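You operate a simulated robot arm through the tools that you are given. There is no shell and no other tool. Be economical: measure what you need, move in short steps, check, and stop when the job is done.

You are at the controls of a simulated two-armed robot. One attempt, no reset.

JOB
On the top of the pallet stack, fold the rag in half.

It is judged by the outcome, as a careful person would: the job done as asked, and still so three seconds after it is handed in. It fails if anything else is knocked over, pushed out of place, dropped, spilled or broken. Flat cloth is picked up by pressing the open fingertips on it (5 to 10 N) and closing them slowly along it; thin cloth reads only 2 to 8 mm in the jaws.

ROBOT AND FRAMES
Two 7-joint arms with two-finger parallel grippers on one trunk, on a base that drives. Base frame: it is fixed to the floor where the robot stands at the start and does not move with it; the origin is under the middle of the robot, x ahead of it, y to its left, z up; the surface under the hand at the start is at about z = 50.7. Lengths are in cm, angles in rad, forces in N, time in s.
The left shoulder is at the start at [7, 16.3, 82], the right one opposite. With the tool pointing down near the work surface each hand reaches from about 40 to 88 cm from the robot's upright axis, wherever it stands, measured 20 degrees to its own side. Places, roughly: top of the pallet stack [60, -10, 50]. Payload 3.43 kg a hand.
Tool frame (each hand has its own): the origin (TCP) lies between the finger pads and is the grasp point; the fingertips stand 3.4 cm ahead of it; z points along the fingers, y is the line along which they close. Largest opening 12.8 cm; finger width 2.4, thickness 1.2; the body of the gripper, 4.8 by 13 cm, starts 9.6 cm behind the TCP.
Orientation is told as [roll, pitch, yaw] about the base's x, y, z axes, in that order, counted from this pose: with the fingers straight down and closing along the base's y, the tool's x points along the base's -x, its y along +y and its z along -z.

CONTROLS
- The arms move only by the tool step_arm. It takes "left_motion", "right_motion" or both (then of equal length, played together; a hand with none holds still); each is a list of rows, each a list of 3 entries, a list of its own where there are three numbers: the shift along the base's x, y, z in units of 300 mm (1.0 is 300 mm), then the turn, a rotation vector about the base's x, y, z in units of 180 degrees (1.0 is 180 degrees), then the closure, from 0 (fully open) to 1 (shut). In form: [[[tx, ty, tz], [rx, ry, rz], hand], ...]. A call has 1 to 12 rows; each row is the pose to reach, as a shift and turn from the pose commanded when the call began. A call with a number of a shift or a turn outside -1 to 1 is refused whole. A row lasts 0.2 s, in which the tool goes at most 5 cm and 0.15 rad; a call with a longer step from one row to the next is refused whole, and so is a gripper value outside its range. A pose out of reach is approached as far as the arm can. The call stops where the force on the tool passes 40 N (or 10 N more than at its start, if that is more) or the arm is blocked; 0.2 s more then pass. Each finger travels about 15.3 cm/s and halts on what it meets, pressing with about 43 N; the grip force reading is that of the motor and also rises with nothing between the fingers. The clock runs only during rows and for 0.2 s after the last one: add rows that repeat a pose to give the fingers time. It gives the time, the measured TCP pose, the force on the tool (base axes), the opening and the grip force at its end, in the units of the frame above (readings bear some noise), with the torque about the TCP (base axes, N m) and any sound that the robot's microphone picked up.
- Cameras (640 x 400 px; columns grow to the right, rows downward): "scene" is now at [13.11, 0.45, 103.36]; the picture's right is [0.02, -1.00, 0.00], its down [-0.71, -0.01, -0.71] and it looks along [0.71, 0.01, -0.71] (base axes); focal length 253 px, centre (320, 200). "left" rides on the left gripper at [7.6, 1.1, -16] in its tool frame; the picture's right is [-0.15, 0.99, 0.00], its down [-0.88, -0.13, -0.46] and it looks along [-0.45, -0.07, 0.89] (tool axes); focal length 234 px, centre (320, 200). "right" rides on the right gripper at [7.6, -1.1, -16] in its tool frame; the picture's right is [0.15, 0.99, 0.00], its down [-0.88, 0.13, -0.46] and it looks along [-0.45, 0.07, 0.89] (tool axes); focal length 234 px, centre (320, 200).
- snapshot(camera): a new picture of that camera. The clock stands still meanwhile.
- slide_trunk(by): slides the trunk up (or, below 0, down) by that many cm; the arms and the scene camera ride with it, the base frame stays. It gives what a move gives, with no picture.
- steer(legs): drives the robot by 1 to 6 legs, each [ahead, left, turn to the left] in cm, cm and rad, along the robot's own axes; the way and the turn of a leg run together, so that a leg with both is an arc; at most 150 cm and 3.142 rad a leg. The arms and the cameras ride along, it lands a little off, and it stops where it bumps. It gives what a move gives.
- aim_head(pan, tilt): turns the head with the scene camera to pan (to the left, within 1.501 rad either way) and tilt (down, from -0.506 to 1.204), counted from straight ahead of the robot. It gives what a move gives.
- pixel_to_xyz(camera, pixels): for up to 12 pixels [column, row] of the newest picture of that camera ("zoom" is the newest enlarged one), the place [x, y, z] in the base frame of the surface seen there, good to about 0.3 cm. The clock stands still meanwhile.
- inspect(camera, box): a new picture of the part [left, top, right, bottom] of that camera's present view, enlarged. The clock stands still meanwhile.
- finish_job(): hands the job in; it is judged then, once.

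Go step by step. Measure first, check grasps and placings, and put right what went wrong. The budget is 80 turns and 62 pictures, counting those below and the enlarged ones. Unless the task says otherwise, let go and move clear before handing in, and close with one line.

The tools are called after "Request:" by a JSON object that holds its "method" and its "body". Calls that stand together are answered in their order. step_arm: Moves the arms, as the interface text tells. Its arguments: {"type":"object","properties":{"left_motion":{"type":"array"},"right_motion":{"type":"array"}},"required":[]} The other tools are called the same way: slide_trunk (by) slides the trunk up or down; steer (legs) drives the base; aim_head (pan, tilt) turns the head that bears the scene camera; snapshot (camera) takes a picture; pixel_to_xyz (camera, pixels) gives the place of the surface under pixels of a picture; inspect (camera, box) takes an enlarged picture of a part of a camera's view; finish_job () hands the job in.

At the start:

```text
time_s: 0.0
left_position: [49.85, 28.48, 69.34]
left_tool_rot: [0.0, 0.0, -0.001]
left_force: [-0.3, 0.0, 1.0]
left_torque: [-0.02, -0.02, -0.03]
left_opening: 12.77
left_finger_force: 0.1
right_position: [61.47, -23.74, 72.15]
right_tool_rot: [0.001, 0.0, -0.001]
right_force: [-0.4, -0.4, 0.3]
right_torque: [0.0, -0.02, 0.03]
right_opening: 12.83
right_finger_force: 0.0
trunk travel left (down, up): [-30.0, 64.0]
robot x, y, heading: [0.05, 0.14, 0.003]
head pan, tilt: [0.017, 0.784]
```

scene: 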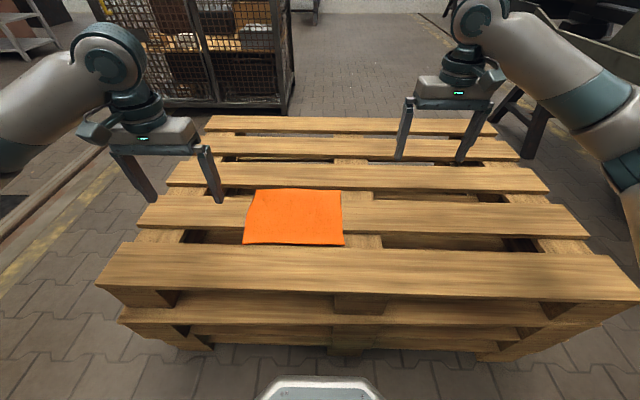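
right: 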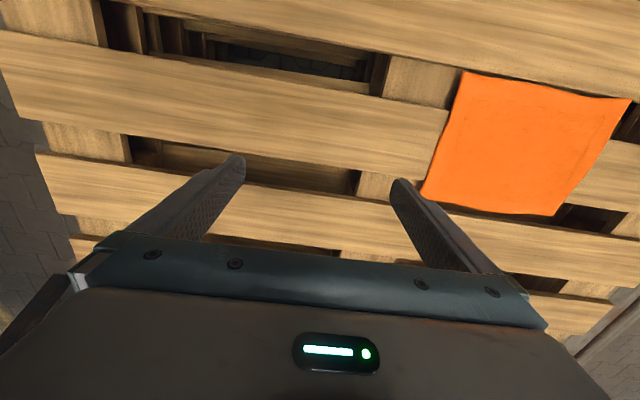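
left: 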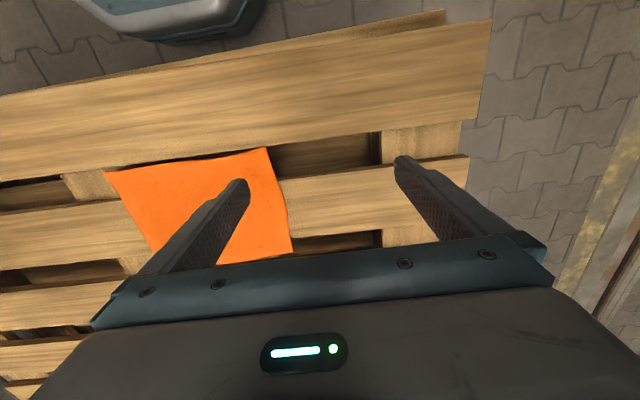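

The orange rag lies at about columns 243–344, rows 188–245 of the scene picture. I measure its corners and look closer.

Request:
{"method": "inspect", "body": {"camera": "scene", "box": [220, 170, 380, 270]}}

Request:
{"method": "pixel_to_xyz", "body": {"camera": "scene", "pixels": [[257, 191], [340, 192], [342, 243], [246, 241], [295, 215], [300, 191], [295, 241], [220, 215], [400, 215], [300, 270], [295, 178], [360, 242]]}}

```text
4.00 times, centred on (300, 220) of scene
```

zoom: 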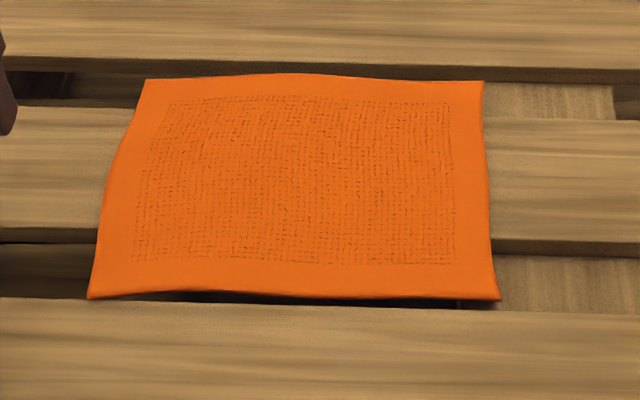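

```text
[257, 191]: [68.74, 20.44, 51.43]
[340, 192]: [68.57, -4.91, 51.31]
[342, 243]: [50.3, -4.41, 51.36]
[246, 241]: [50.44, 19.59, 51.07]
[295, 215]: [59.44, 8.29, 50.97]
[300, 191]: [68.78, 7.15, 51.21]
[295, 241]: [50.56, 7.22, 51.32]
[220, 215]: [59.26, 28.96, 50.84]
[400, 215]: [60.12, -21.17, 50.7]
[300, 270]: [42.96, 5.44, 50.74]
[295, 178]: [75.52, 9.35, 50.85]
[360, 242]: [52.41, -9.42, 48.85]
```

The rag spans roughly x 50–69 and y −5–20, and it bridges slats. I look closer at the gaps with the wrist cameras.

Request:
{"method": "inspect", "body": {"camera": "left", "box": [80, 120, 320, 270]}}

Request:
{"method": "inspect", "body": {"camera": "right", "box": [400, 50, 640, 200]}}

Request:
{"method": "pixel_to_xyz", "body": {"camera": "left", "pixels": [[108, 174], [265, 150], [290, 250], [320, 138], [320, 145], [320, 170], [320, 180], [320, 225], [320, 240], [274, 165], [280, 200], [186, 160]]}}

Request:
{"method": "pixel_to_xyz", "body": {"camera": "right", "pixels": [[463, 74], [626, 100], [555, 212], [424, 193], [415, 55], [415, 65], [415, 85], [415, 100], [415, 110], [400, 160], [390, 180], [440, 140]]}}

```text
2.67 times, centred on (200, 195) of left
```

zoom: 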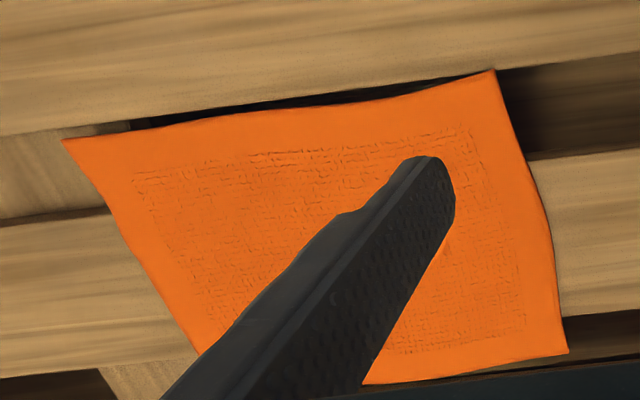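

```text
2.67 times, centred on (520, 125) of right
```

zoom: 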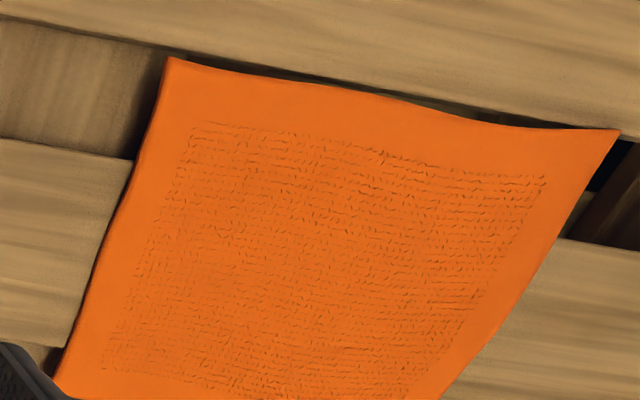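

```text
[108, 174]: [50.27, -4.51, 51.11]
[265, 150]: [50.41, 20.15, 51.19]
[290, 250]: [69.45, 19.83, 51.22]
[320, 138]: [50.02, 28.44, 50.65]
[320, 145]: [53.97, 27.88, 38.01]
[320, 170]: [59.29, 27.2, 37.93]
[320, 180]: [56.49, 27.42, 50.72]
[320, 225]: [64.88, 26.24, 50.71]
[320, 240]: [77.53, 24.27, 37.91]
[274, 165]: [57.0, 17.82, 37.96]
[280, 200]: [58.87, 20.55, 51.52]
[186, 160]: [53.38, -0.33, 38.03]
```

```text
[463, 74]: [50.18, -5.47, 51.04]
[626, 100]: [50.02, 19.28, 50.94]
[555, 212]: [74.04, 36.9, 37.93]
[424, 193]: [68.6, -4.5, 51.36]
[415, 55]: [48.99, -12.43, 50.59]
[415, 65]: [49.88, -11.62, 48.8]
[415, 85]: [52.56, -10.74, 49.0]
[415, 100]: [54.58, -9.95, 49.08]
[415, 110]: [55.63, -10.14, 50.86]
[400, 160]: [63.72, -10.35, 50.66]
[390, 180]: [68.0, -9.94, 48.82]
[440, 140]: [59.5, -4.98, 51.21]
```

The slat under the rag spans x 55.5–65.3 (z 50.7). The rag's left edge is at y≈20.2 and the cloth looks fairly stiff. I'll pinch the middle of the left edge over that slat and fold it to the right. First the left hand goes above it.

Request:
{"method": "step_arm", "body": {"left_motion": [[[0.08, -0.075, -0.05], [0, 0, 0], 0.3], [[0.16, -0.15, -0.1], [0, 0, 0], 0.69], [[0.24, -0.23, -0.19], [0, 0, 0], 0.69], [[0.328, -0.309, -0.29], [0, 0, 0], 0.69], [[0.328, -0.309, -0.37], [0, 0, 0], 0.69], [[0.328, -0.309, -0.42], [0, 0, 0], 0.69], [[0.328, -0.309, -0.42], [0, 0, 0], 0.69]]}}

Request:
{"method": "snapshot", "body": {"camera": "left"}}

Request:
{"method": "snapshot", "body": {"camera": "scene"}}

```text
time_s: 1.6
left_position: [59.59, 19.14, 56.66]
left_tool_rot: [0.0, 0.0, 0.001]
left_force: [0.9, -0.4, 0.0]
left_torque: [0.01, 0.03, 0.01]
left_opening: 3.96
left_finger_force: 0.0
right_position: [61.53, -23.77, 72.07]
right_tool_rot: [0.001, 0.0, -0.001]
right_force: [0.2, -0.1, 0.1]
right_torque: [-0.01, 0.0, 0.0]
right_opening: 12.8
right_finger_force: 0.0
trunk travel left (down, up): [-30.0, 64.0]
robot x, y, heading: [-0.0, 0.2, -0.002]
head pan, tilt: [0.017, 0.784]
```

```text
55 pictures are left
```

left: 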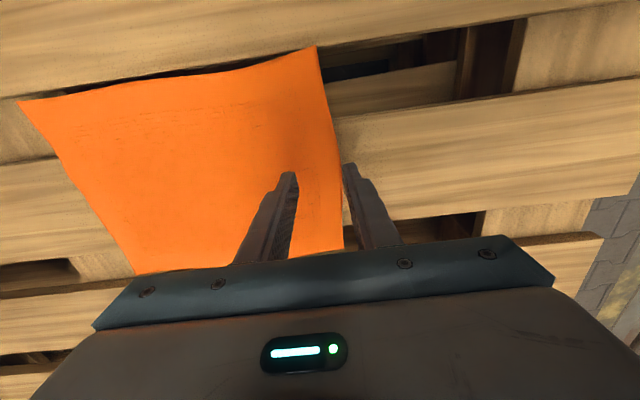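

```text
54 pictures are left
```

scene: 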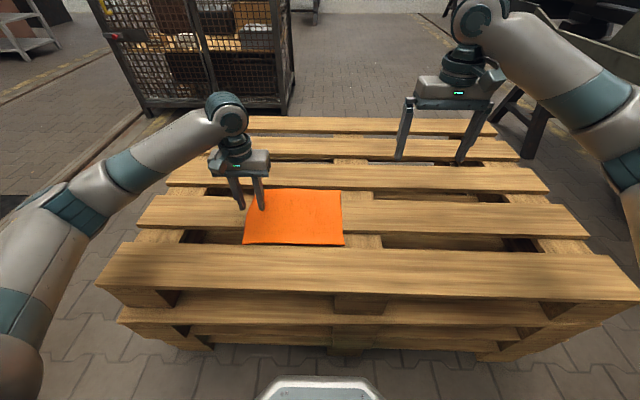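

The fingers straddle the left edge (fingertips at px 290,175 and 350,168). I lower slowly to make contact.

Request:
{"method": "step_arm", "body": {"left_motion": [[[0, 0, -0.04], [0, 0, 0], 0.69], [[0, 0, -0.065], [0, 0, 0], 0.69], [[0, 0, -0.075], [0, 0, 0], 0.69], [[0, 0, -0.075], [0, 0, 0], 0.69]]}}

```text
time_s: 2.6
left_position: [59.73, 19.3, 54.52]
left_tool_rot: [-0.002, 0.001, 0.0]
left_force: [0.5, 0.0, 2.1]
left_torque: [-0.04, 0.01, -0.01]
left_opening: 3.96
left_finger_force: 0.1
right_position: [61.43, -23.79, 72.13]
right_tool_rot: [0.001, 0.0, -0.002]
right_force: [0.1, 0.4, 0.4]
right_torque: [-0.01, -0.01, 0.0]
right_opening: 12.8
right_finger_force: 0.0
trunk travel left (down, up): [-30.0, 64.0]
robot x, y, heading: [-0.08, -0.3, -0.0]
head pan, tilt: [0.017, 0.784]
```

Light contact (2 N). I press a little more.

Request:
{"method": "step_arm", "body": {"left_motion": [[[0, 0, -0.01], [0, 0, 0], 0.69], [[0, 0, -0.015], [0, 0, 0], 0.69], [[0, 0, -0.015], [0, 0, 0], 0.69]]}}

```text
time_s: 3.4
left_position: [59.72, 19.14, 54.37]
left_tool_rot: [0.001, -0.005, 0.0]
left_force: [-1.6, 0.9, 28.6]
left_torque: [-0.29, 0.07, 0.05]
left_opening: 3.95
left_finger_force: 0.1
right_position: [61.19, -23.94, 72.29]
right_tool_rot: [0.002, -0.002, 0.001]
right_force: [-0.1, -0.2, 0.1]
right_torque: [0.04, 0.0, -0.02]
right_opening: 12.77
right_finger_force: 0.0
trunk travel left (down, up): [-30.0, 64.0]
robot x, y, heading: [0.1, 0.25, -0.007]
head pan, tilt: [0.017, 0.784]
```

28 N is too much, so I back off about 0.27 cm and close slowly.

Request:
{"method": "step_arm", "body": {"left_motion": [[[0, 0, 0.009], [0, 0, 0], 0.69], [[0, 0, 0.009], [0, 0, 0], 0.69]]}}

```text
time_s: 4.0
left_position: [59.65, 19.09, 54.4]
left_tool_rot: [0.0, -0.003, 0.0]
left_force: [3.3, -1.3, 20.0]
left_torque: [-0.26, -0.15, 0.1]
left_opening: 3.98
left_finger_force: 0.0
right_position: [61.35, -23.84, 72.2]
right_tool_rot: [0.0, -0.001, -0.001]
right_force: [0.7, 0.2, 0.0]
right_torque: [-0.01, -0.01, -0.03]
right_opening: 12.78
right_finger_force: 0.0
trunk travel left (down, up): [-30.0, 64.0]
robot x, y, heading: [-0.01, 0.18, 0.001]
head pan, tilt: [0.017, 0.784]
```

Request:
{"method": "step_arm", "body": {"left_motion": [[[0, 0, 0.009], [0, 0, 0], 0.69], [[0, 0, 0.009], [0, 0, 0], 0.69]]}}

```text
time_s: 4.6
left_position: [59.66, 19.24, 54.46]
left_tool_rot: [0.0, 0.003, 0.001]
left_force: [-0.1, -1.1, 3.1]
left_torque: [-0.07, -0.05, 0.02]
left_opening: 3.97
left_finger_force: 0.0
right_position: [61.53, -23.76, 72.03]
right_tool_rot: [0.0, 0.001, 0.0]
right_force: [0.0, -0.4, -0.6]
right_torque: [-0.03, 0.01, 0.0]
right_opening: 12.78
right_finger_force: 0.0
trunk travel left (down, up): [-30.0, 64.0]
robot x, y, heading: [0.14, 0.22, 0.005]
head pan, tilt: [0.017, 0.784]
```

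I press about 0.1 cm further (aiming for about 8 N) and close slowly.

Request:
{"method": "step_arm", "body": {"left_motion": [[[0, 0, -0.0035], [0, 0, 0], 0.69], [[0, 0, -0.0035], [0, 0, 0], 0.72], [[0, 0, -0.0035], [0, 0, 0], 0.75], [[0, 0, -0.0035], [0, 0, 0], 0.78], [[0, 0, -0.0035], [0, 0, 0], 0.81], [[0, 0, -0.0035], [0, 0, 0], 0.84], [[0, 0, -0.0035], [0, 0, 0], 0.87], [[0, 0, -0.0035], [0, 0, 0], 0.9], [[0, 0, -0.0035], [0, 0, 0], 0.93], [[0, 0, -0.0035], [0, 0, 0], 0.96], [[0, 0, -0.0035], [0, 0, 0], 1.0], [[0, 0, -0.0035], [0, 0, 0], 1.0]]}}

Request:
{"method": "snapshot", "body": {"camera": "left"}}

```text
time_s: 7.2
left_position: [59.72, 19.24, 54.39]
left_tool_rot: [0.0, -0.001, -0.002]
left_force: [-0.2, -0.7, 3.5]
left_torque: [-0.02, -0.04, -0.04]
left_opening: 0.43
left_finger_force: 38.8
right_position: [61.54, -23.82, 72.15]
right_tool_rot: [0.0, 0.0, 0.001]
right_force: [0.3, -0.3, -0.1]
right_torque: [-0.02, 0.0, -0.01]
right_opening: 12.78
right_finger_force: 0.0
trunk travel left (down, up): [-30.0, 64.0]
robot x, y, heading: [0.26, -0.17, -0.001]
head pan, tilt: [0.017, 0.784]
```

```text
53 pictures are left
```

left: 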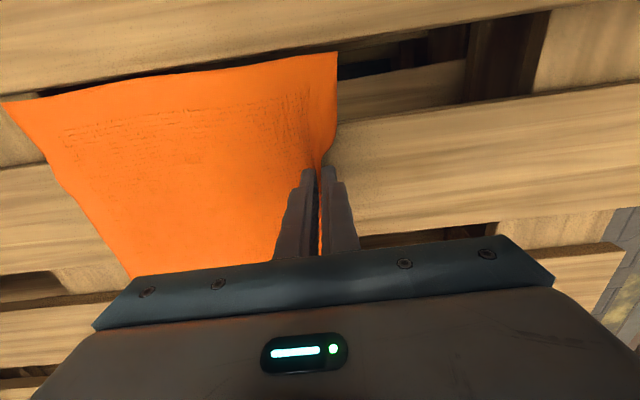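

The jaws hold cloth (0.43 cm, orange between the fingers at px 320,200). I lift a few cm, moving slightly right, and check.

Request:
{"method": "step_arm", "body": {"left_motion": [[[0, 0, 0.06], [0, 0, 0], 1.0], [[0, -0.01, 0.12], [0, 0, 0], 1.0], [[0, -0.04, 0.18], [0, 0, 0], 1.0], [[0, -0.07, 0.22], [0, 0, 0], 1.0], [[0, -0.07, 0.22], [0, 0, 0], 1.0]]}}

Request:
{"method": "inspect", "body": {"camera": "scene", "box": [200, 140, 400, 265]}}

Request:
{"method": "snapshot", "body": {"camera": "right"}}

```text
time_s: 8.4
left_position: [59.7, 17.13, 61.06]
left_tool_rot: [-0.001, 0.0, 0.0]
left_force: [0.4, 0.3, 0.8]
left_torque: [0.02, 0.05, -0.05]
left_opening: 0.41
left_finger_force: 38.4
right_position: [61.55, -23.73, 72.11]
right_tool_rot: [0.0, 0.001, -0.002]
right_force: [0.1, -0.6, -0.5]
right_torque: [0.0, 0.02, -0.01]
right_opening: 12.78
right_finger_force: 0.0
trunk travel left (down, up): [-30.0, 64.0]
robot x, y, heading: [0.08, 0.17, 0.002]
head pan, tilt: [0.017, 0.784]
```

```text
3.20 times, centred on (300, 202) of scene
```

zoom: 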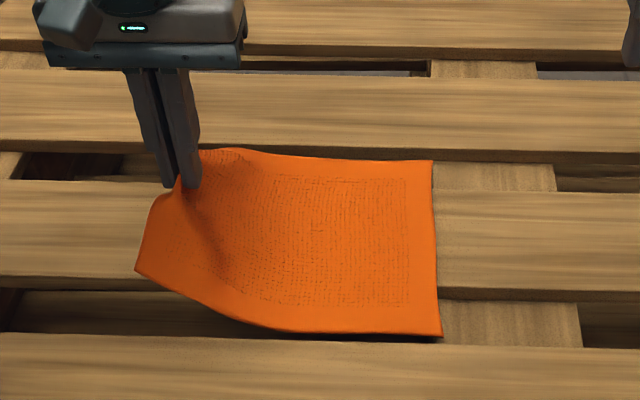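

```text
51 pictures are left
```

right: 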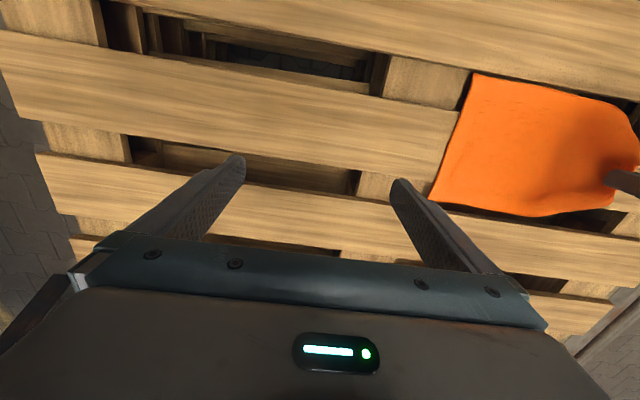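

The middle of the left edge is firmly held and the right half has stayed in place. I continue the arc up over the fold line (y≈7.7), leaning the hand to the right.

Request:
{"method": "step_arm", "body": {"left_motion": [[[0, -0.07, 0.078], [0, 0, 0], 1.0], [[0, -0.12, 0.11], [0.016, 0, 0], 1.0], [[0, -0.183, 0.133], [0.0318, 0, 0], 1.0], [[0, -0.24, 0.15], [0.048, 0, 0], 1.0], [[0, -0.293, 0.157], [0.0637, 0, 0], 1.0], [[0, -0.35, 0.155], [0.08, 0, 0], 1.0], [[0, -0.403, 0.15], [0.0955, 0, 0], 1.0]]}}

Request:
{"method": "inspect", "body": {"camera": "scene", "box": [200, 140, 400, 265]}}

Request:
{"method": "snapshot", "body": {"camera": "right"}}

```text
time_s: 10.0
left_position: [59.61, 4.98, 65.6]
left_tool_rot: [0.302, -0.001, 0.002]
left_force: [-0.1, -0.2, -0.8]
left_torque: [-0.12, -0.03, 0.02]
left_opening: 0.4
left_finger_force: 38.6
right_position: [61.5, -23.8, 71.98]
right_tool_rot: [-0.001, 0.001, 0.0]
right_force: [-0.1, -0.1, 1.1]
right_torque: [-0.01, 0.03, -0.02]
right_opening: 12.81
right_finger_force: 0.0
trunk travel left (down, up): [-30.0, 64.0]
robot x, y, heading: [-0.01, -0.32, 0.001]
head pan, tilt: [0.017, 0.784]
```

```text
3.20 times, centred on (300, 202) of scene
```

zoom: 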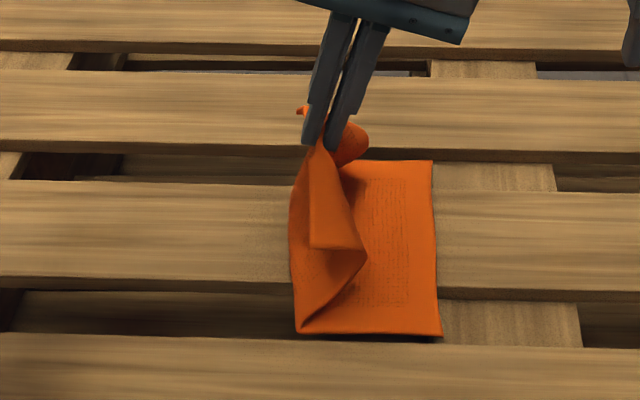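

```text
49 pictures are left
```

right: 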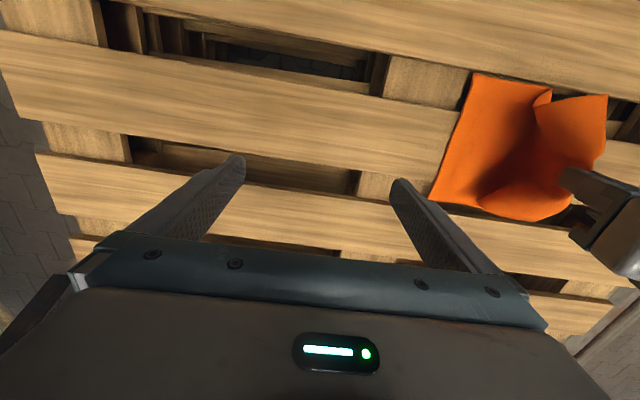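

The flap is over the fold line, but its near part droops (the edge runs from zoom px 320,145 down to about 310,248). I measure the hanging near corner so the right hand can take it.

Request:
{"method": "inspect", "body": {"camera": "scene", "box": [270, 165, 350, 255]}}

Request:
{"method": "inspect", "body": {"camera": "right", "box": [440, 60, 640, 230]}}

Request:
{"method": "pixel_to_xyz", "body": {"camera": "scene", "pixels": [[298, 190], [297, 200], [297, 210], [298, 216], [304, 217], [310, 217], [313, 220], [305, 230], [294, 225], [294, 243], [292, 210], [311, 205]]}}

Request:
{"method": "pixel_to_xyz", "body": {"camera": "right", "pixels": [[545, 102], [575, 100], [603, 97], [604, 115], [585, 115], [570, 130], [555, 140], [540, 120], [550, 92], [590, 140], [520, 140], [520, 205]]}}

```text
4.44 times, centred on (310, 210) of scene
```

zoom: 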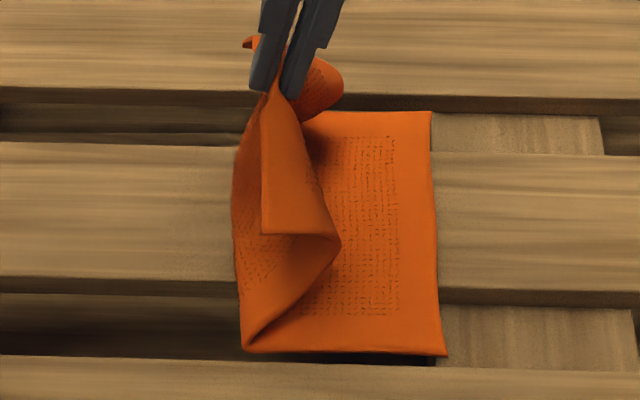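

```text
2.35 times, centred on (540, 145) of right
```

zoom: 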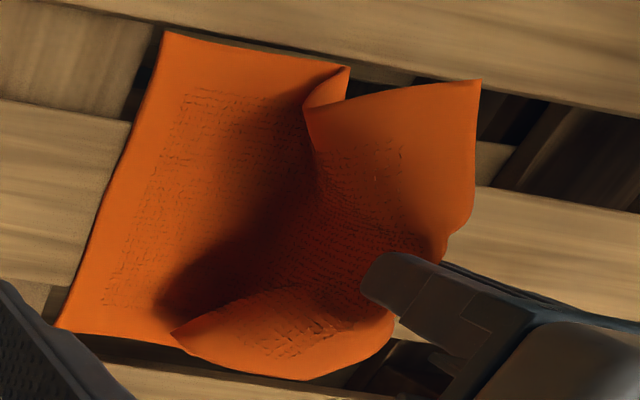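

```text
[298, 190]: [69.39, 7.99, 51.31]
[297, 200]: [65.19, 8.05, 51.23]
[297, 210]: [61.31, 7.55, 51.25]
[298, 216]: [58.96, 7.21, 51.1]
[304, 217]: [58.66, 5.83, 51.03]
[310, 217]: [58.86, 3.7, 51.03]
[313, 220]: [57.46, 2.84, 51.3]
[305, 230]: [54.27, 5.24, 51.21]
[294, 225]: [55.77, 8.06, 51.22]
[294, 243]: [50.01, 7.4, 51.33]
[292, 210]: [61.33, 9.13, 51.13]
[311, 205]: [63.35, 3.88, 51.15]
```

```text
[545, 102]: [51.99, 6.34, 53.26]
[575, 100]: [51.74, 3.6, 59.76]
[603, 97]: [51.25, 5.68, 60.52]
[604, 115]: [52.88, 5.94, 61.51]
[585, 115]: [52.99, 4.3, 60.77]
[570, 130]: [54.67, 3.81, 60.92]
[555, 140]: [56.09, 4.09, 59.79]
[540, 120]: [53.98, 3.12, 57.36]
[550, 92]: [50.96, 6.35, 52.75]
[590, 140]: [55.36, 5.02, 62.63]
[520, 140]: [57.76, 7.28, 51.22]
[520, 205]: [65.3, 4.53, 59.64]
```

The right picture shows the near corner (px 603,97) is at (51.3, 5.7, 60.5), so the edge is nearly straight and the cloth is stiff enough. I clear the right hand to the side while carrying the flap over and down.

Request:
{"method": "step_arm", "body": {"left_motion": [[[0, -0.058, -0.015], [0.024, 0, 0], 1.0], [[0, -0.115, -0.035], [0.0477, 0, 0], 1.0], [[0, -0.162, -0.066], [0.064, 0, 0], 1.0], [[0, -0.209, -0.097], [0.0796, 0, 0], 1.0], [[0, -0.247, -0.138], [0.0955, 0, 0], 1.0], [[0, -0.285, -0.18], [0.1114, 0, 0], 1.0]], "right_motion": [[[0, -0.12, 0], [0, 0, 0], 0], [[0, -0.25, 0], [0, 0, 0], 0], [[0, -0.38, 0], [0, 0, 0], 0], [[0, -0.47, 0], [0, 0, 0], 0], [[0, -0.47, 0], [0, 0, 0], 0], [[0, -0.47, 0], [0, 0, 0], 0]]}}

Request:
{"method": "snapshot", "body": {"camera": "scene"}}

Request:
{"method": "snapshot", "body": {"camera": "right"}}

```text
time_s: 11.4
left_position: [59.7, -3.53, 60.17]
left_tool_rot: [0.652, 0.0, 0.0]
left_force: [0.1, -0.9, -0.5]
left_torque: [-0.09, 0.02, 0.01]
left_opening: 0.43
left_finger_force: 38.8
right_position: [61.48, -37.79, 72.16]
right_tool_rot: [-0.002, 0.002, 0.0]
right_force: [-0.6, -0.8, 0.6]
right_torque: [-0.02, 0.0, -0.02]
right_opening: 12.81
right_finger_force: 0.0
trunk travel left (down, up): [-30.0, 64.0]
robot x, y, heading: [-0.1, -0.29, 0.002]
head pan, tilt: [0.017, 0.784]
```

```text
46 pictures are left
```

scene: 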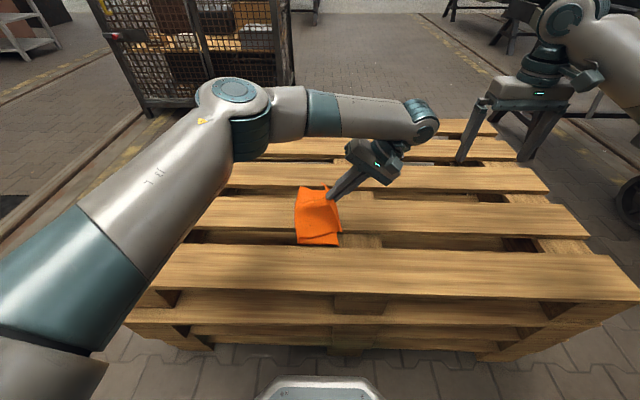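

```text
45 pictures are left
```

right: 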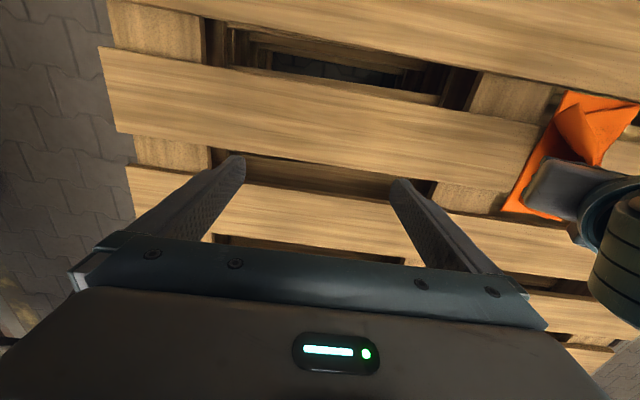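

Going well. I look closer before lowering the rest of the way.

Request:
{"method": "inspect", "body": {"camera": "scene", "box": [270, 165, 370, 255]}}

Request:
{"method": "pixel_to_xyz", "body": {"camera": "scene", "pixels": [[297, 240], [300, 190], [338, 235], [339, 225], [325, 225], [310, 232], [326, 195]]}}

```text
4.44 times, centred on (320, 210) of scene
```

zoom: 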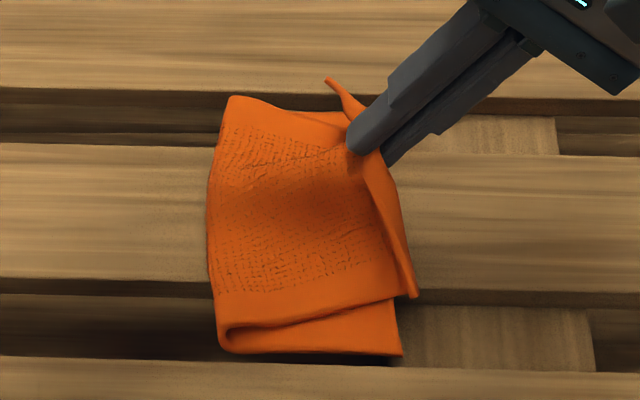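

```text
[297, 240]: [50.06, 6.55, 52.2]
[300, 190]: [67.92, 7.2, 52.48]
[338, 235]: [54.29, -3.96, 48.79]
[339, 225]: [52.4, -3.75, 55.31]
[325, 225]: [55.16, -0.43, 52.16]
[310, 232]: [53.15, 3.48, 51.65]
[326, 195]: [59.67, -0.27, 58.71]
```

The flap lies neatly with its near corner at about (52.4, −3.8). I lower the held edge to the right edge of the rag.

Request:
{"method": "step_arm", "body": {"left_motion": [[[0, -0.025, -0.045], [0.016, 0, 0], 1.0], [[0, -0.045, -0.09], [0.032, 0, 0], 1.0], [[0, -0.06, -0.125], [0.04, 0, 0], 1.0], [[0, -0.07, -0.155], [0.0477, 0, 0], 1.0], [[0, -0.07, -0.175], [0.0477, 0, 0], 1.0], [[0, -0.07, -0.175], [0.0477, 0, 0], 1.0]]}}

Request:
{"method": "inspect", "body": {"camera": "scene", "box": [270, 165, 370, 255]}}

Request:
{"method": "inspect", "body": {"camera": "right", "box": [460, 70, 640, 240]}}

```text
time_s: 12.8
left_position: [59.69, -5.68, 54.85]
left_tool_rot: [0.8, 0.001, -0.001]
left_force: [0.6, 0.6, -0.4]
left_torque: [-0.13, 0.0, 0.0]
left_opening: 0.4
left_finger_force: 38.3
right_position: [61.36, -37.86, 72.15]
right_tool_rot: [-0.001, 0.0, 0.001]
right_force: [-0.8, -0.5, 0.5]
right_torque: [0.01, 0.0, -0.01]
right_opening: 12.78
right_finger_force: 0.0
trunk travel left (down, up): [-30.0, 64.0]
robot x, y, heading: [0.06, 0.07, 0.004]
head pan, tilt: [0.017, 0.784]
```

```text
4.44 times, centred on (320, 210) of scene
```

zoom: 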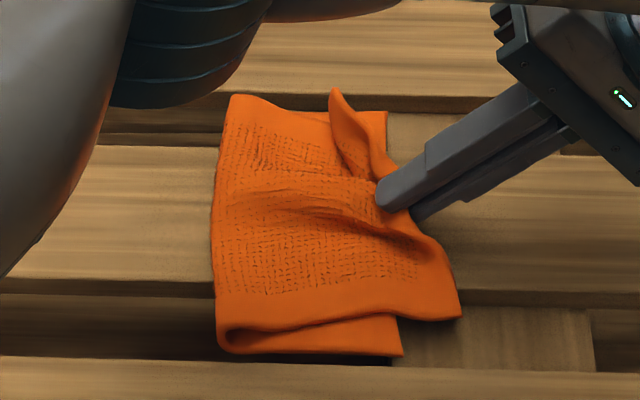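

```text
2.35 times, centred on (550, 155) of right
```

zoom: 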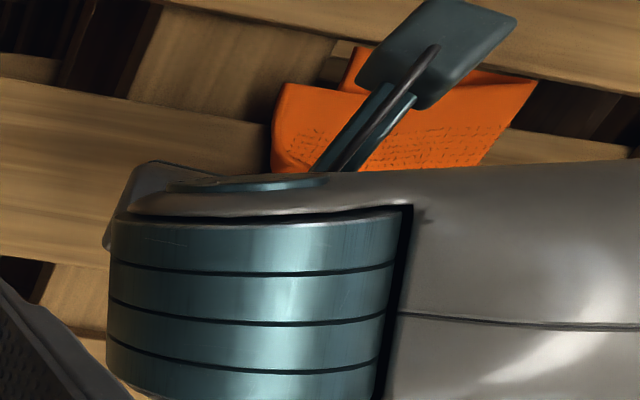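

The edge is near the right side; the far corner is curled (zoom px 340,110). I open slightly and back out along the fingers.

Request:
{"method": "step_arm", "body": {"left_motion": [[[0, 0, 0.005], [0, 0, 0], 0.9], [[0, 0, 0.007], [0, 0, 0], 0.87], [[0, -0.04, 0.045], [0, 0, 0], 0.87], [[0, -0.12, 0.12], [0, 0, 0], 0.87], [[0, -0.2, 0.22], [0, 0, 0], 0.87], [[0, -0.2, 0.35], [0, 0, 0], 0.87], [[0, -0.16, 0.47], [-0.04, 0, 0], 0.87], [[0, -0.04, 0.56], [-0.08, 0, 0], 0.87], [[0, 0.1, 0.6], [-0.12, 0, 0], 0.87], [[0, 0.24, 0.6], [-0.16, 0, 0], 0.87], [[0, 0.38, 0.6], [-0.2, 0, 0], 0.87], [[0, 0.52, 0.6], [-0.24, 0, 0], 0.87]]}}

Request:
{"method": "snapshot", "body": {"camera": "scene"}}

Request:
{"method": "inspect", "body": {"camera": "scene", "box": [270, 165, 370, 255]}}

```text
time_s: 15.4
left_position: [59.76, 10.21, 73.24]
left_tool_rot: [0.044, 0.0, -0.001]
left_force: [-0.1, 0.5, -0.3]
left_torque: [-0.04, 0.01, 0.02]
left_opening: 1.67
left_finger_force: 0.0
left hand out of reach, approached as far as the arm can: row 4, 5, 6
right_position: [61.46, -37.83, 72.17]
right_tool_rot: [0.0, -0.001, -0.001]
right_force: [0.3, -0.2, -0.4]
right_torque: [0.01, 0.02, 0.0]
right_opening: 12.8
right_finger_force: 0.1
trunk travel left (down, up): [-30.0, 64.0]
robot x, y, heading: [0.13, -0.05, -0.006]
head pan, tilt: [0.017, 0.784]
```

```text
41 pictures are left
```

scene: 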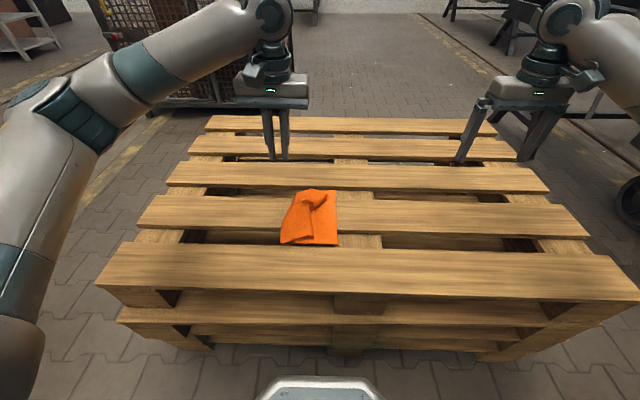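

```text
4.44 times, centred on (320, 210) of scene
```

zoom: 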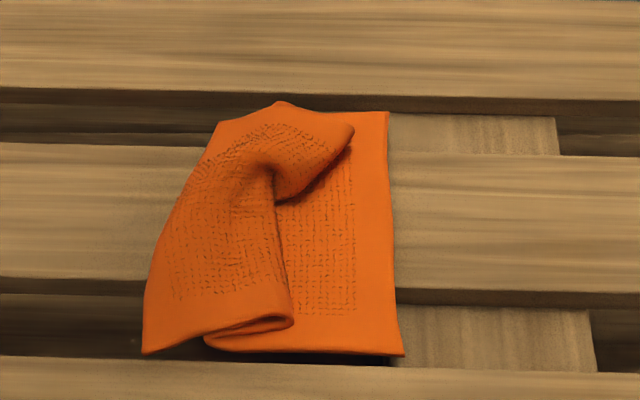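

The flap sprang back as the hand rose: the near-left corner is at zoom px (145,350), the far one near (350,130). I measure and view from above before regrasping.

Request:
{"method": "snapshot", "body": {"camera": "left"}}

Request:
{"method": "pixel_to_xyz", "body": {"camera": "scene", "pixels": [[303, 243], [318, 240], [315, 228], [334, 210], [333, 200], [327, 205], [349, 195], [304, 225], [320, 192], [332, 240], [348, 194], [310, 215]]}}

Request:
{"method": "pixel_to_xyz", "body": {"camera": "zoom", "pixels": [[147, 348], [288, 320], [270, 180], [348, 130], [380, 115], [398, 350], [200, 210], [222, 125], [210, 345], [170, 280], [155, 310], [280, 105]]}}

```text
39 pictures are left
```

left: 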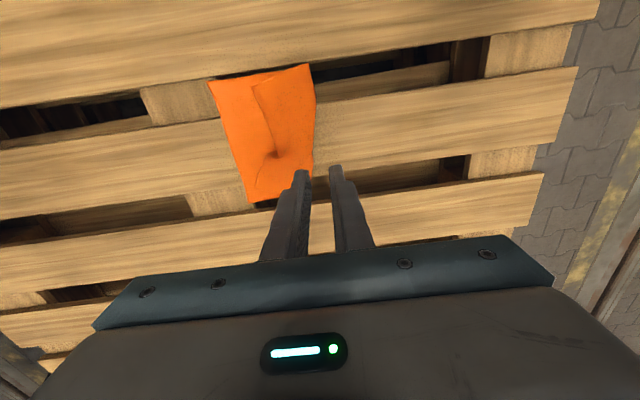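

```text
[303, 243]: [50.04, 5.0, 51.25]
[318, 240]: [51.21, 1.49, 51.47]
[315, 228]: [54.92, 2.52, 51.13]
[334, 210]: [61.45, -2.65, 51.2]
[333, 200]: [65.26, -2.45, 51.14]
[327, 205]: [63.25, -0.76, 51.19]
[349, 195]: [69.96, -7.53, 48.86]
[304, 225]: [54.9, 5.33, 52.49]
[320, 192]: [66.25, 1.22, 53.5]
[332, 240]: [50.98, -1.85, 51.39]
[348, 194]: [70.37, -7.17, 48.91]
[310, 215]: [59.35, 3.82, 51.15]
```

```text
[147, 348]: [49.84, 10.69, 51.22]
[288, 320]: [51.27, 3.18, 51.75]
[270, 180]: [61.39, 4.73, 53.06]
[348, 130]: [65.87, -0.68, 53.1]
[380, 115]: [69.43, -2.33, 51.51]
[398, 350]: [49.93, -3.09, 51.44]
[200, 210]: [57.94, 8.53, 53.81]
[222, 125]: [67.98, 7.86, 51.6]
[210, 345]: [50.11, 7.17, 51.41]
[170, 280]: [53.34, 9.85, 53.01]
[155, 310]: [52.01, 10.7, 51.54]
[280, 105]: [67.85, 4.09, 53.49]
```

The left edge of the flap now lies around y 8–11, with the flap folded back on itself. I look closer from above.

Request:
{"method": "inspect", "body": {"camera": "left", "box": [190, 50, 340, 215]}}

Request:
{"method": "pixel_to_xyz", "body": {"camera": "zoom", "pixels": [[100, 100], [500, 60], [530, 150], [520, 300], [510, 400], [440, 60], [480, 200], [470, 300], [350, 380], [280, 120], [250, 560], [300, 200]]}}

```text
2.42 times, centred on (265, 132) of left
```

zoom: 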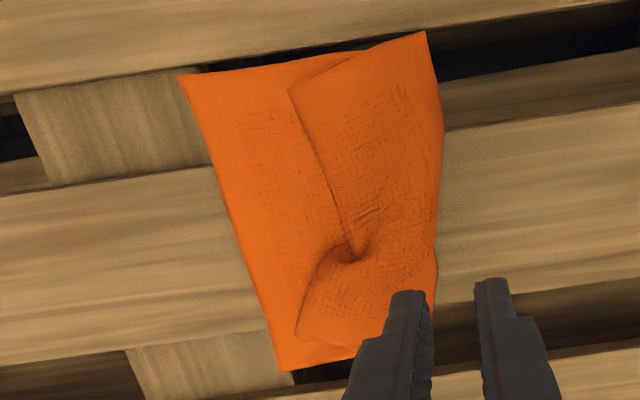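

```text
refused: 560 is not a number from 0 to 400
```

It may be a simple fold whose line shifted left. I move the left hand clear and bring the right hand low on the right side for a closer view of the layering.

Request:
{"method": "step_arm", "body": {"left_motion": [[[0, 0.15, 0], [0, 0, 0], 0.87], [[-0.1, 0.3, 0], [0, 0, 0], 0.87], [[-0.2, 0.4, 0], [0, 0, 0], 0.87], [[-0.3, 0.5, 0], [0, 0, 0], 0.87], [[-0.3, 0.5, 0], [0, 0, 0], 0.87], [[-0.3, 0.5, 0], [0, 0, 0], 0.87], [[-0.3, 0.5, 0], [0, 0, 0], 0.87]], "right_motion": [[[0, 0.13, -0.05], [0, 0, 0], 0.5], [[0, 0.26, -0.1], [0, 0, 0], 0.69], [[0, 0.39, -0.15], [0, 0, 0], 0.69], [[-0.03, 0.52, -0.2], [0, 0, 0], 0.69], [[-0.06, 0.65, -0.25], [0, 0, 0], 0.69], [[-0.1, 0.78, -0.3], [0, 0, 0], 0.69], [[-0.1, 0.8, -0.3], [0, 0, 0], 0.69]]}}

Request:
{"method": "snapshot", "body": {"camera": "right"}}

```text
refused: row 2 steps farther than a row can; nothing moved
```

```text
37 pictures are left
```

right: 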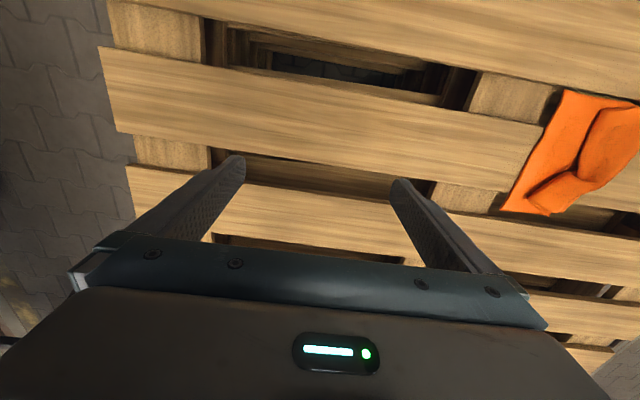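

One row step was too long; I repeat with smaller steps.

Request:
{"method": "step_arm", "body": {"left_motion": [[[0, 0.13, 0], [0, 0, 0], 0.87], [[-0.08, 0.25, 0], [0, 0, 0], 0.87], [[-0.16, 0.35, 0], [0, 0, 0], 0.87], [[-0.24, 0.45, 0], [0, 0, 0], 0.87], [[-0.3, 0.5, 0], [0, 0, 0], 0.87], [[-0.3, 0.5, 0], [0, 0, 0], 0.87], [[-0.3, 0.5, 0], [0, 0, 0], 0.87]], "right_motion": [[[0, 0.13, -0.05], [0, 0, 0], 0.5], [[0, 0.26, -0.1], [0, 0, 0], 0.69], [[0, 0.39, -0.15], [0, 0, 0], 0.69], [[-0.03, 0.52, -0.2], [0, 0, 0], 0.69], [[-0.06, 0.65, -0.25], [0, 0, 0], 0.69], [[-0.1, 0.77, -0.3], [0, 0, 0], 0.69], [[-0.1, 0.77, -0.3], [0, 0, 0], 0.69]]}}

Request:
{"method": "snapshot", "body": {"camera": "right"}}

```text
time_s: 17.0
left_position: [50.67, 24.94, 72.92]
left_tool_rot: [0.045, 0.0, 0.001]
left_force: [0.5, -0.3, -0.3]
left_torque: [-0.03, -0.01, 0.01]
left_opening: 1.67
left_finger_force: 0.0
right_position: [58.43, -14.8, 63.17]
right_tool_rot: [-0.001, 0.0, -0.001]
right_force: [0.6, -0.5, 0.5]
right_torque: [0.0, -0.01, -0.01]
right_opening: 3.98
right_finger_force: 0.0
trunk travel left (down, up): [-30.0, 64.0]
robot x, y, heading: [0.08, -0.31, -0.001]
head pan, tilt: [0.017, 0.784]
```

```text
36 pictures are left
```

right: 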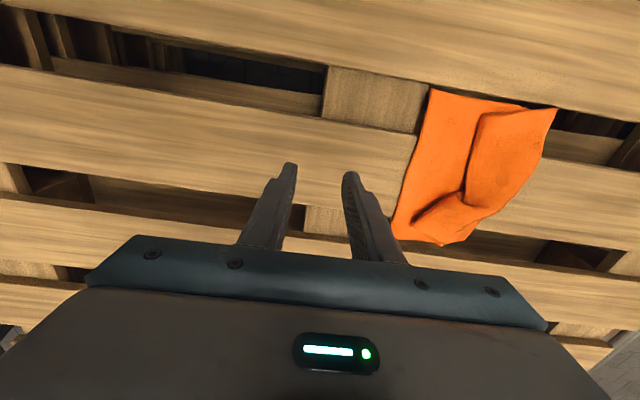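

Request:
{"method": "inspect", "body": {"camera": "right", "box": [380, 80, 572, 250]}}

Request:
{"method": "inspect", "body": {"camera": "scene", "box": [285, 180, 357, 252]}}

Request:
{"method": "pixel_to_xyz", "body": {"camera": "right", "pixels": [[432, 92], [398, 235], [483, 117], [492, 118], [470, 160], [468, 195], [440, 205], [418, 220], [552, 112], [525, 180], [480, 220], [445, 240]]}}

```text
2.35 times, centred on (476, 165) of right
```

zoom: 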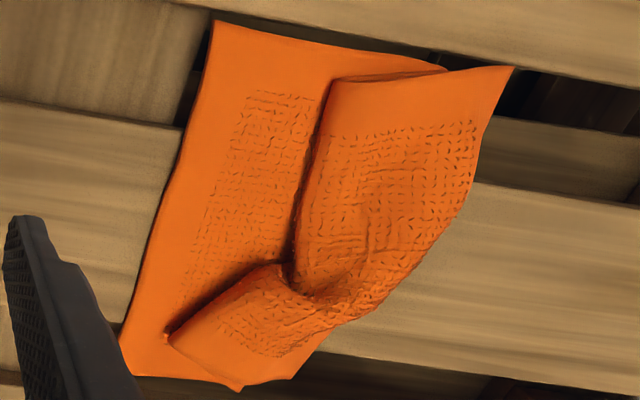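

```text
5.56 times, centred on (321, 216) of scene
```

zoom: 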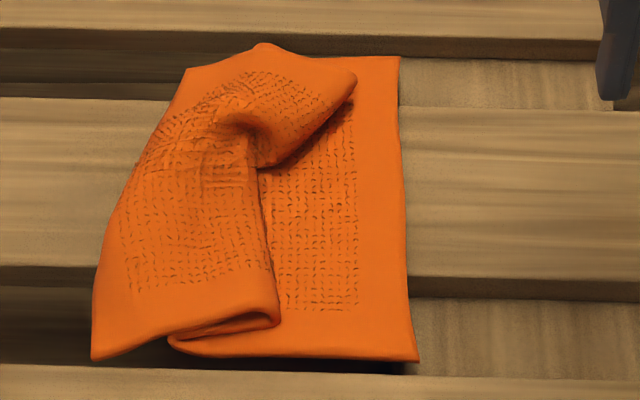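

```text
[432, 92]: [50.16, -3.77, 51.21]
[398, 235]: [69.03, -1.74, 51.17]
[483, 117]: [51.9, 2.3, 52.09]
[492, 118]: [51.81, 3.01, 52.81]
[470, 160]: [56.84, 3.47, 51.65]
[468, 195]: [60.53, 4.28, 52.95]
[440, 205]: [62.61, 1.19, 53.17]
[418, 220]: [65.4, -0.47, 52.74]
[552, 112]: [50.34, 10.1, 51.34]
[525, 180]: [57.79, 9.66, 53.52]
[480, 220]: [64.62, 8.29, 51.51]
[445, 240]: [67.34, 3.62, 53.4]
```

The latest views (scene zoom: hem on the left at px 95–130, rounded loop at 280,320) show a Z-fold. The free left edge lies at y≈8–10. I measure that edge's height for regrasping.

Request:
{"method": "pixel_to_xyz", "body": {"camera": "zoom", "pixels": [[98, 345], [100, 300], [108, 260], [118, 220], [128, 190], [140, 160], [155, 130], [170, 105], [187, 75], [150, 230], [200, 200], [110, 355]]}}

Request:
{"method": "inspect", "body": {"camera": "left", "box": [0, 0, 320, 200]}}

```text
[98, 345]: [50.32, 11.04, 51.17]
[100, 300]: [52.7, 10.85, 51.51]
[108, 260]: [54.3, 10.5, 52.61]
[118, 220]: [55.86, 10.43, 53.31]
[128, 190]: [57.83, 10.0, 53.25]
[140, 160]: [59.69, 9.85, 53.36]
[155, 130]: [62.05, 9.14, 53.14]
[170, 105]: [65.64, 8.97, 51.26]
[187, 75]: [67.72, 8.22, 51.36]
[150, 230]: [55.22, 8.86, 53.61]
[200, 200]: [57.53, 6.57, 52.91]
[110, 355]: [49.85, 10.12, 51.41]
```

```text
2.00 times, centred on (160, 100) of left
```

zoom: 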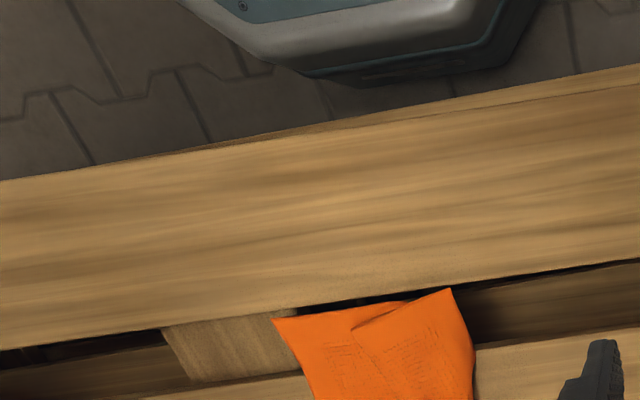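

The edge mid-part arches about 2 cm above the wood at y≈10, so I'll scoop it with the left hand tilted, lower finger underneath. First to a pre-pose.

Request:
{"method": "step_arm", "body": {"left_motion": [[[0.045, -0.06, -0.06], [-0.035, 0, 0], 0.75], [[0.09, -0.14, -0.13], [-0.07, 0, 0], 0.61], [[0.135, -0.22, -0.2], [-0.105, 0, 0], 0.61], [[0.18, -0.3, -0.28], [-0.14, 0, 0], 0.61], [[0.225, -0.38, -0.36], [-0.175, 0, 0], 0.61], [[0.27, -0.465, -0.433], [-0.205, 0, 0], 0.61], [[0.27, -0.465, -0.433], [-0.205, 0, 0], 0.61]]}}

Request:
{"method": "inspect", "body": {"camera": "scene", "box": [260, 165, 360, 255]}}

Request:
{"method": "snapshot", "body": {"camera": "left"}}

```text
time_s: 18.6
left_position: [58.77, 10.93, 59.88]
left_tool_rot: [-0.6, 0.0, 0.001]
left_force: [0.4, 0.0, -0.5]
left_torque: [-0.02, 0.01, -0.02]
left_opening: 5.02
left_finger_force: 0.1
right_position: [58.5, -14.72, 63.05]
right_tool_rot: [-0.001, 0.0, -0.002]
right_force: [0.0, 0.2, -0.6]
right_torque: [-0.05, 0.01, 0.02]
right_opening: 3.98
right_finger_force: 0.1
trunk travel left (down, up): [-30.0, 64.0]
robot x, y, heading: [-0.06, -0.1, 0.002]
head pan, tilt: [0.017, 0.784]
```

```text
4.44 times, centred on (310, 210) of scene
```

zoom: 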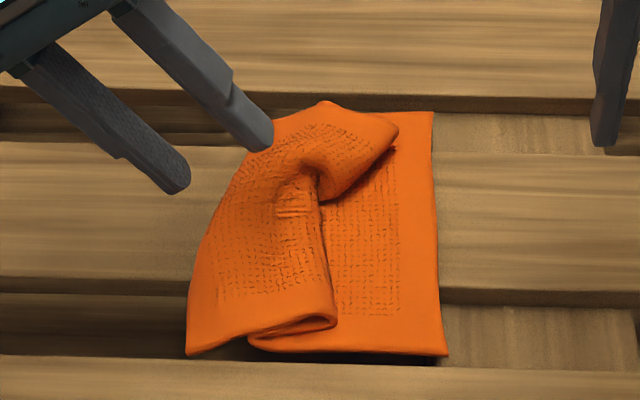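

```text
31 pictures are left
```

left: 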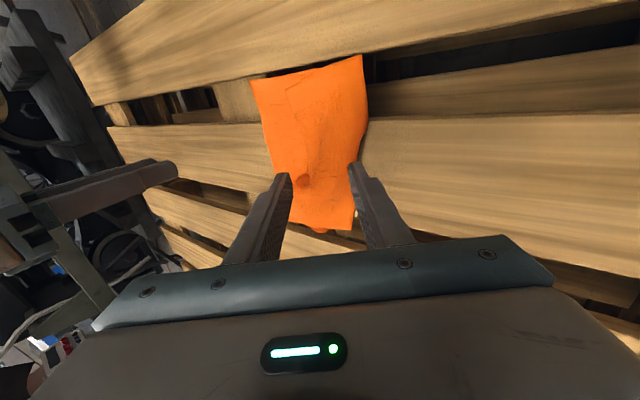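

The pose is good. I go down outside the edge, then slide right so the lower finger passes beneath it.

Request:
{"method": "step_arm", "body": {"left_motion": [[[0, 0.025, -0.04], [0, 0, 0], 0.61], [[0, 0.045, -0.09], [0, 0, 0], 0.61], [[0, 0.045, -0.133], [0, 0, 0], 0.61], [[0, 0.02, -0.135], [0, 0, 0], 0.61], [[0, -0.01, -0.135], [0, 0, 0], 0.61], [[0, -0.04, -0.135], [0, 0, 0], 0.61], [[0, -0.07, -0.135], [0, 0, 0], 0.61], [[0, -0.09, -0.135], [0, 0, 0], 0.61]]}}

Request:
{"method": "inspect", "body": {"camera": "left", "box": [220, 50, 420, 250]}}

Request:
{"method": "inspect", "body": {"camera": "scene", "box": [260, 165, 360, 255]}}

```text
time_s: 20.4
left_position: [58.83, 8.26, 55.9]
left_tool_rot: [-0.598, 0.002, 0.001]
left_force: [0.7, -0.5, -1.2]
left_torque: [0.0, -0.01, 0.03]
left_opening: 4.98
left_finger_force: 0.1
right_position: [58.52, -14.76, 63.14]
right_tool_rot: [-0.002, 0.0, -0.001]
right_force: [-0.1, 0.1, 0.7]
right_torque: [0.01, -0.03, -0.01]
right_opening: 3.97
right_finger_force: 0.1
trunk travel left (down, up): [-30.0, 64.0]
robot x, y, heading: [-0.06, 0.31, -0.001]
head pan, tilt: [0.017, 0.784]
```

```text
2.00 times, centred on (320, 150) of left
```

zoom: 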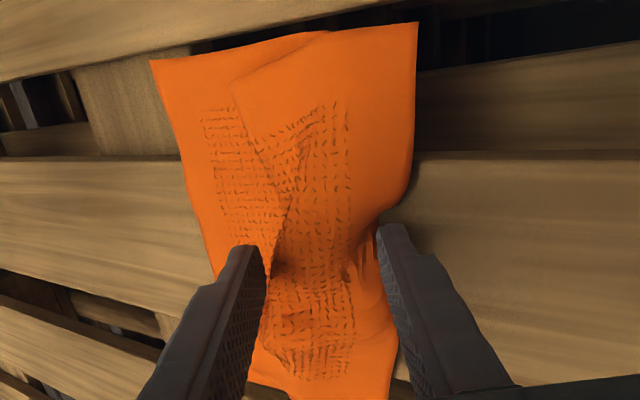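

```text
4.44 times, centred on (310, 210) of scene
```

zoom: 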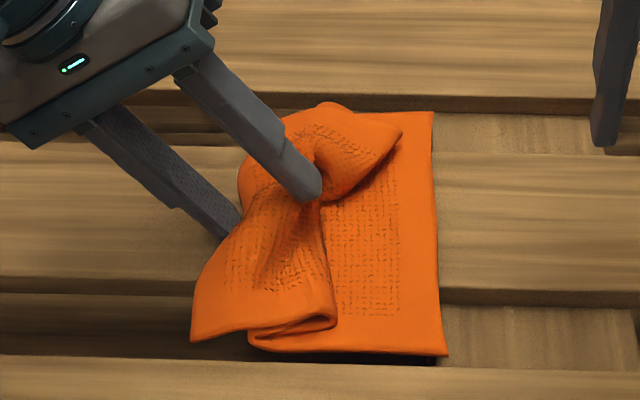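

The edge is between the fingers, buckled against the lower one (zoom px 385,240). I close slowly, shifting slightly left.

Request:
{"method": "step_arm", "body": {"left_motion": [[[0, 0.015, 0], [0, 0, 0], 0.66], [[0, 0.025, 0], [0, 0, 0], 0.71], [[0, 0.03, 0], [0, 0, 0], 0.76], [[0, 0.03, 0], [0, 0, 0], 0.8], [[0, 0.03, 0], [0, 0, 0], 0.84], [[0, 0.03, 0], [0, 0, 0], 0.88], [[0, 0.03, 0], [0, 0, 0], 0.92], [[0, 0.03, 0], [0, 0, 0], 0.96], [[0, 0.03, 0], [0, 0, 0], 1.0], [[0, 0.03, 0], [0, 0, 0], 1.0]]}}

Request:
{"method": "inspect", "body": {"camera": "left", "box": [220, 50, 420, 250]}}

Request:
{"method": "inspect", "body": {"camera": "scene", "box": [260, 165, 360, 255]}}

```text
time_s: 22.6
left_position: [58.84, 9.22, 55.87]
left_tool_rot: [-0.598, 0.0, 0.001]
left_force: [0.3, -0.1, -0.4]
left_torque: [0.01, -0.01, -0.01]
left_opening: 0.5
left_finger_force: 39.1
right_position: [58.45, -14.78, 63.13]
right_tool_rot: [0.0, -0.001, 0.0]
right_force: [0.0, -0.6, 0.3]
right_torque: [0.05, -0.01, 0.02]
right_opening: 3.95
right_finger_force: 0.0
trunk travel left (down, up): [-30.0, 64.0]
robot x, y, heading: [0.04, 0.22, 0.001]
head pan, tilt: [0.017, 0.784]
```

```text
2.00 times, centred on (320, 150) of left
```

zoom: 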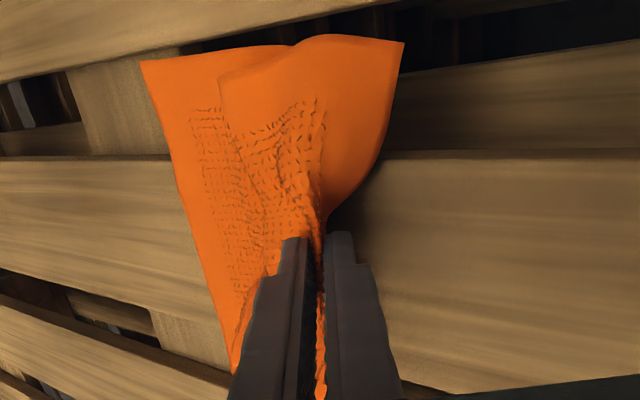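

```text
4.44 times, centred on (310, 210) of scene
```

zoom: 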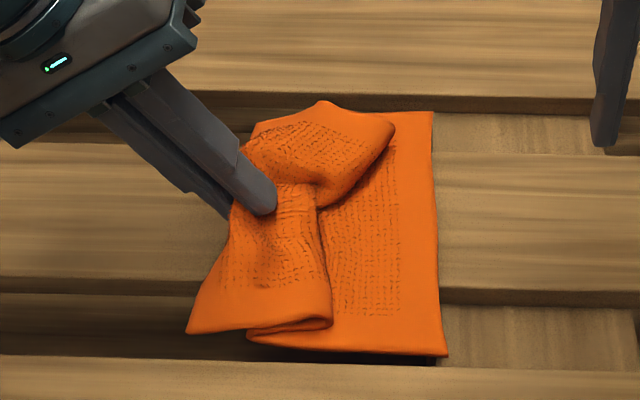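

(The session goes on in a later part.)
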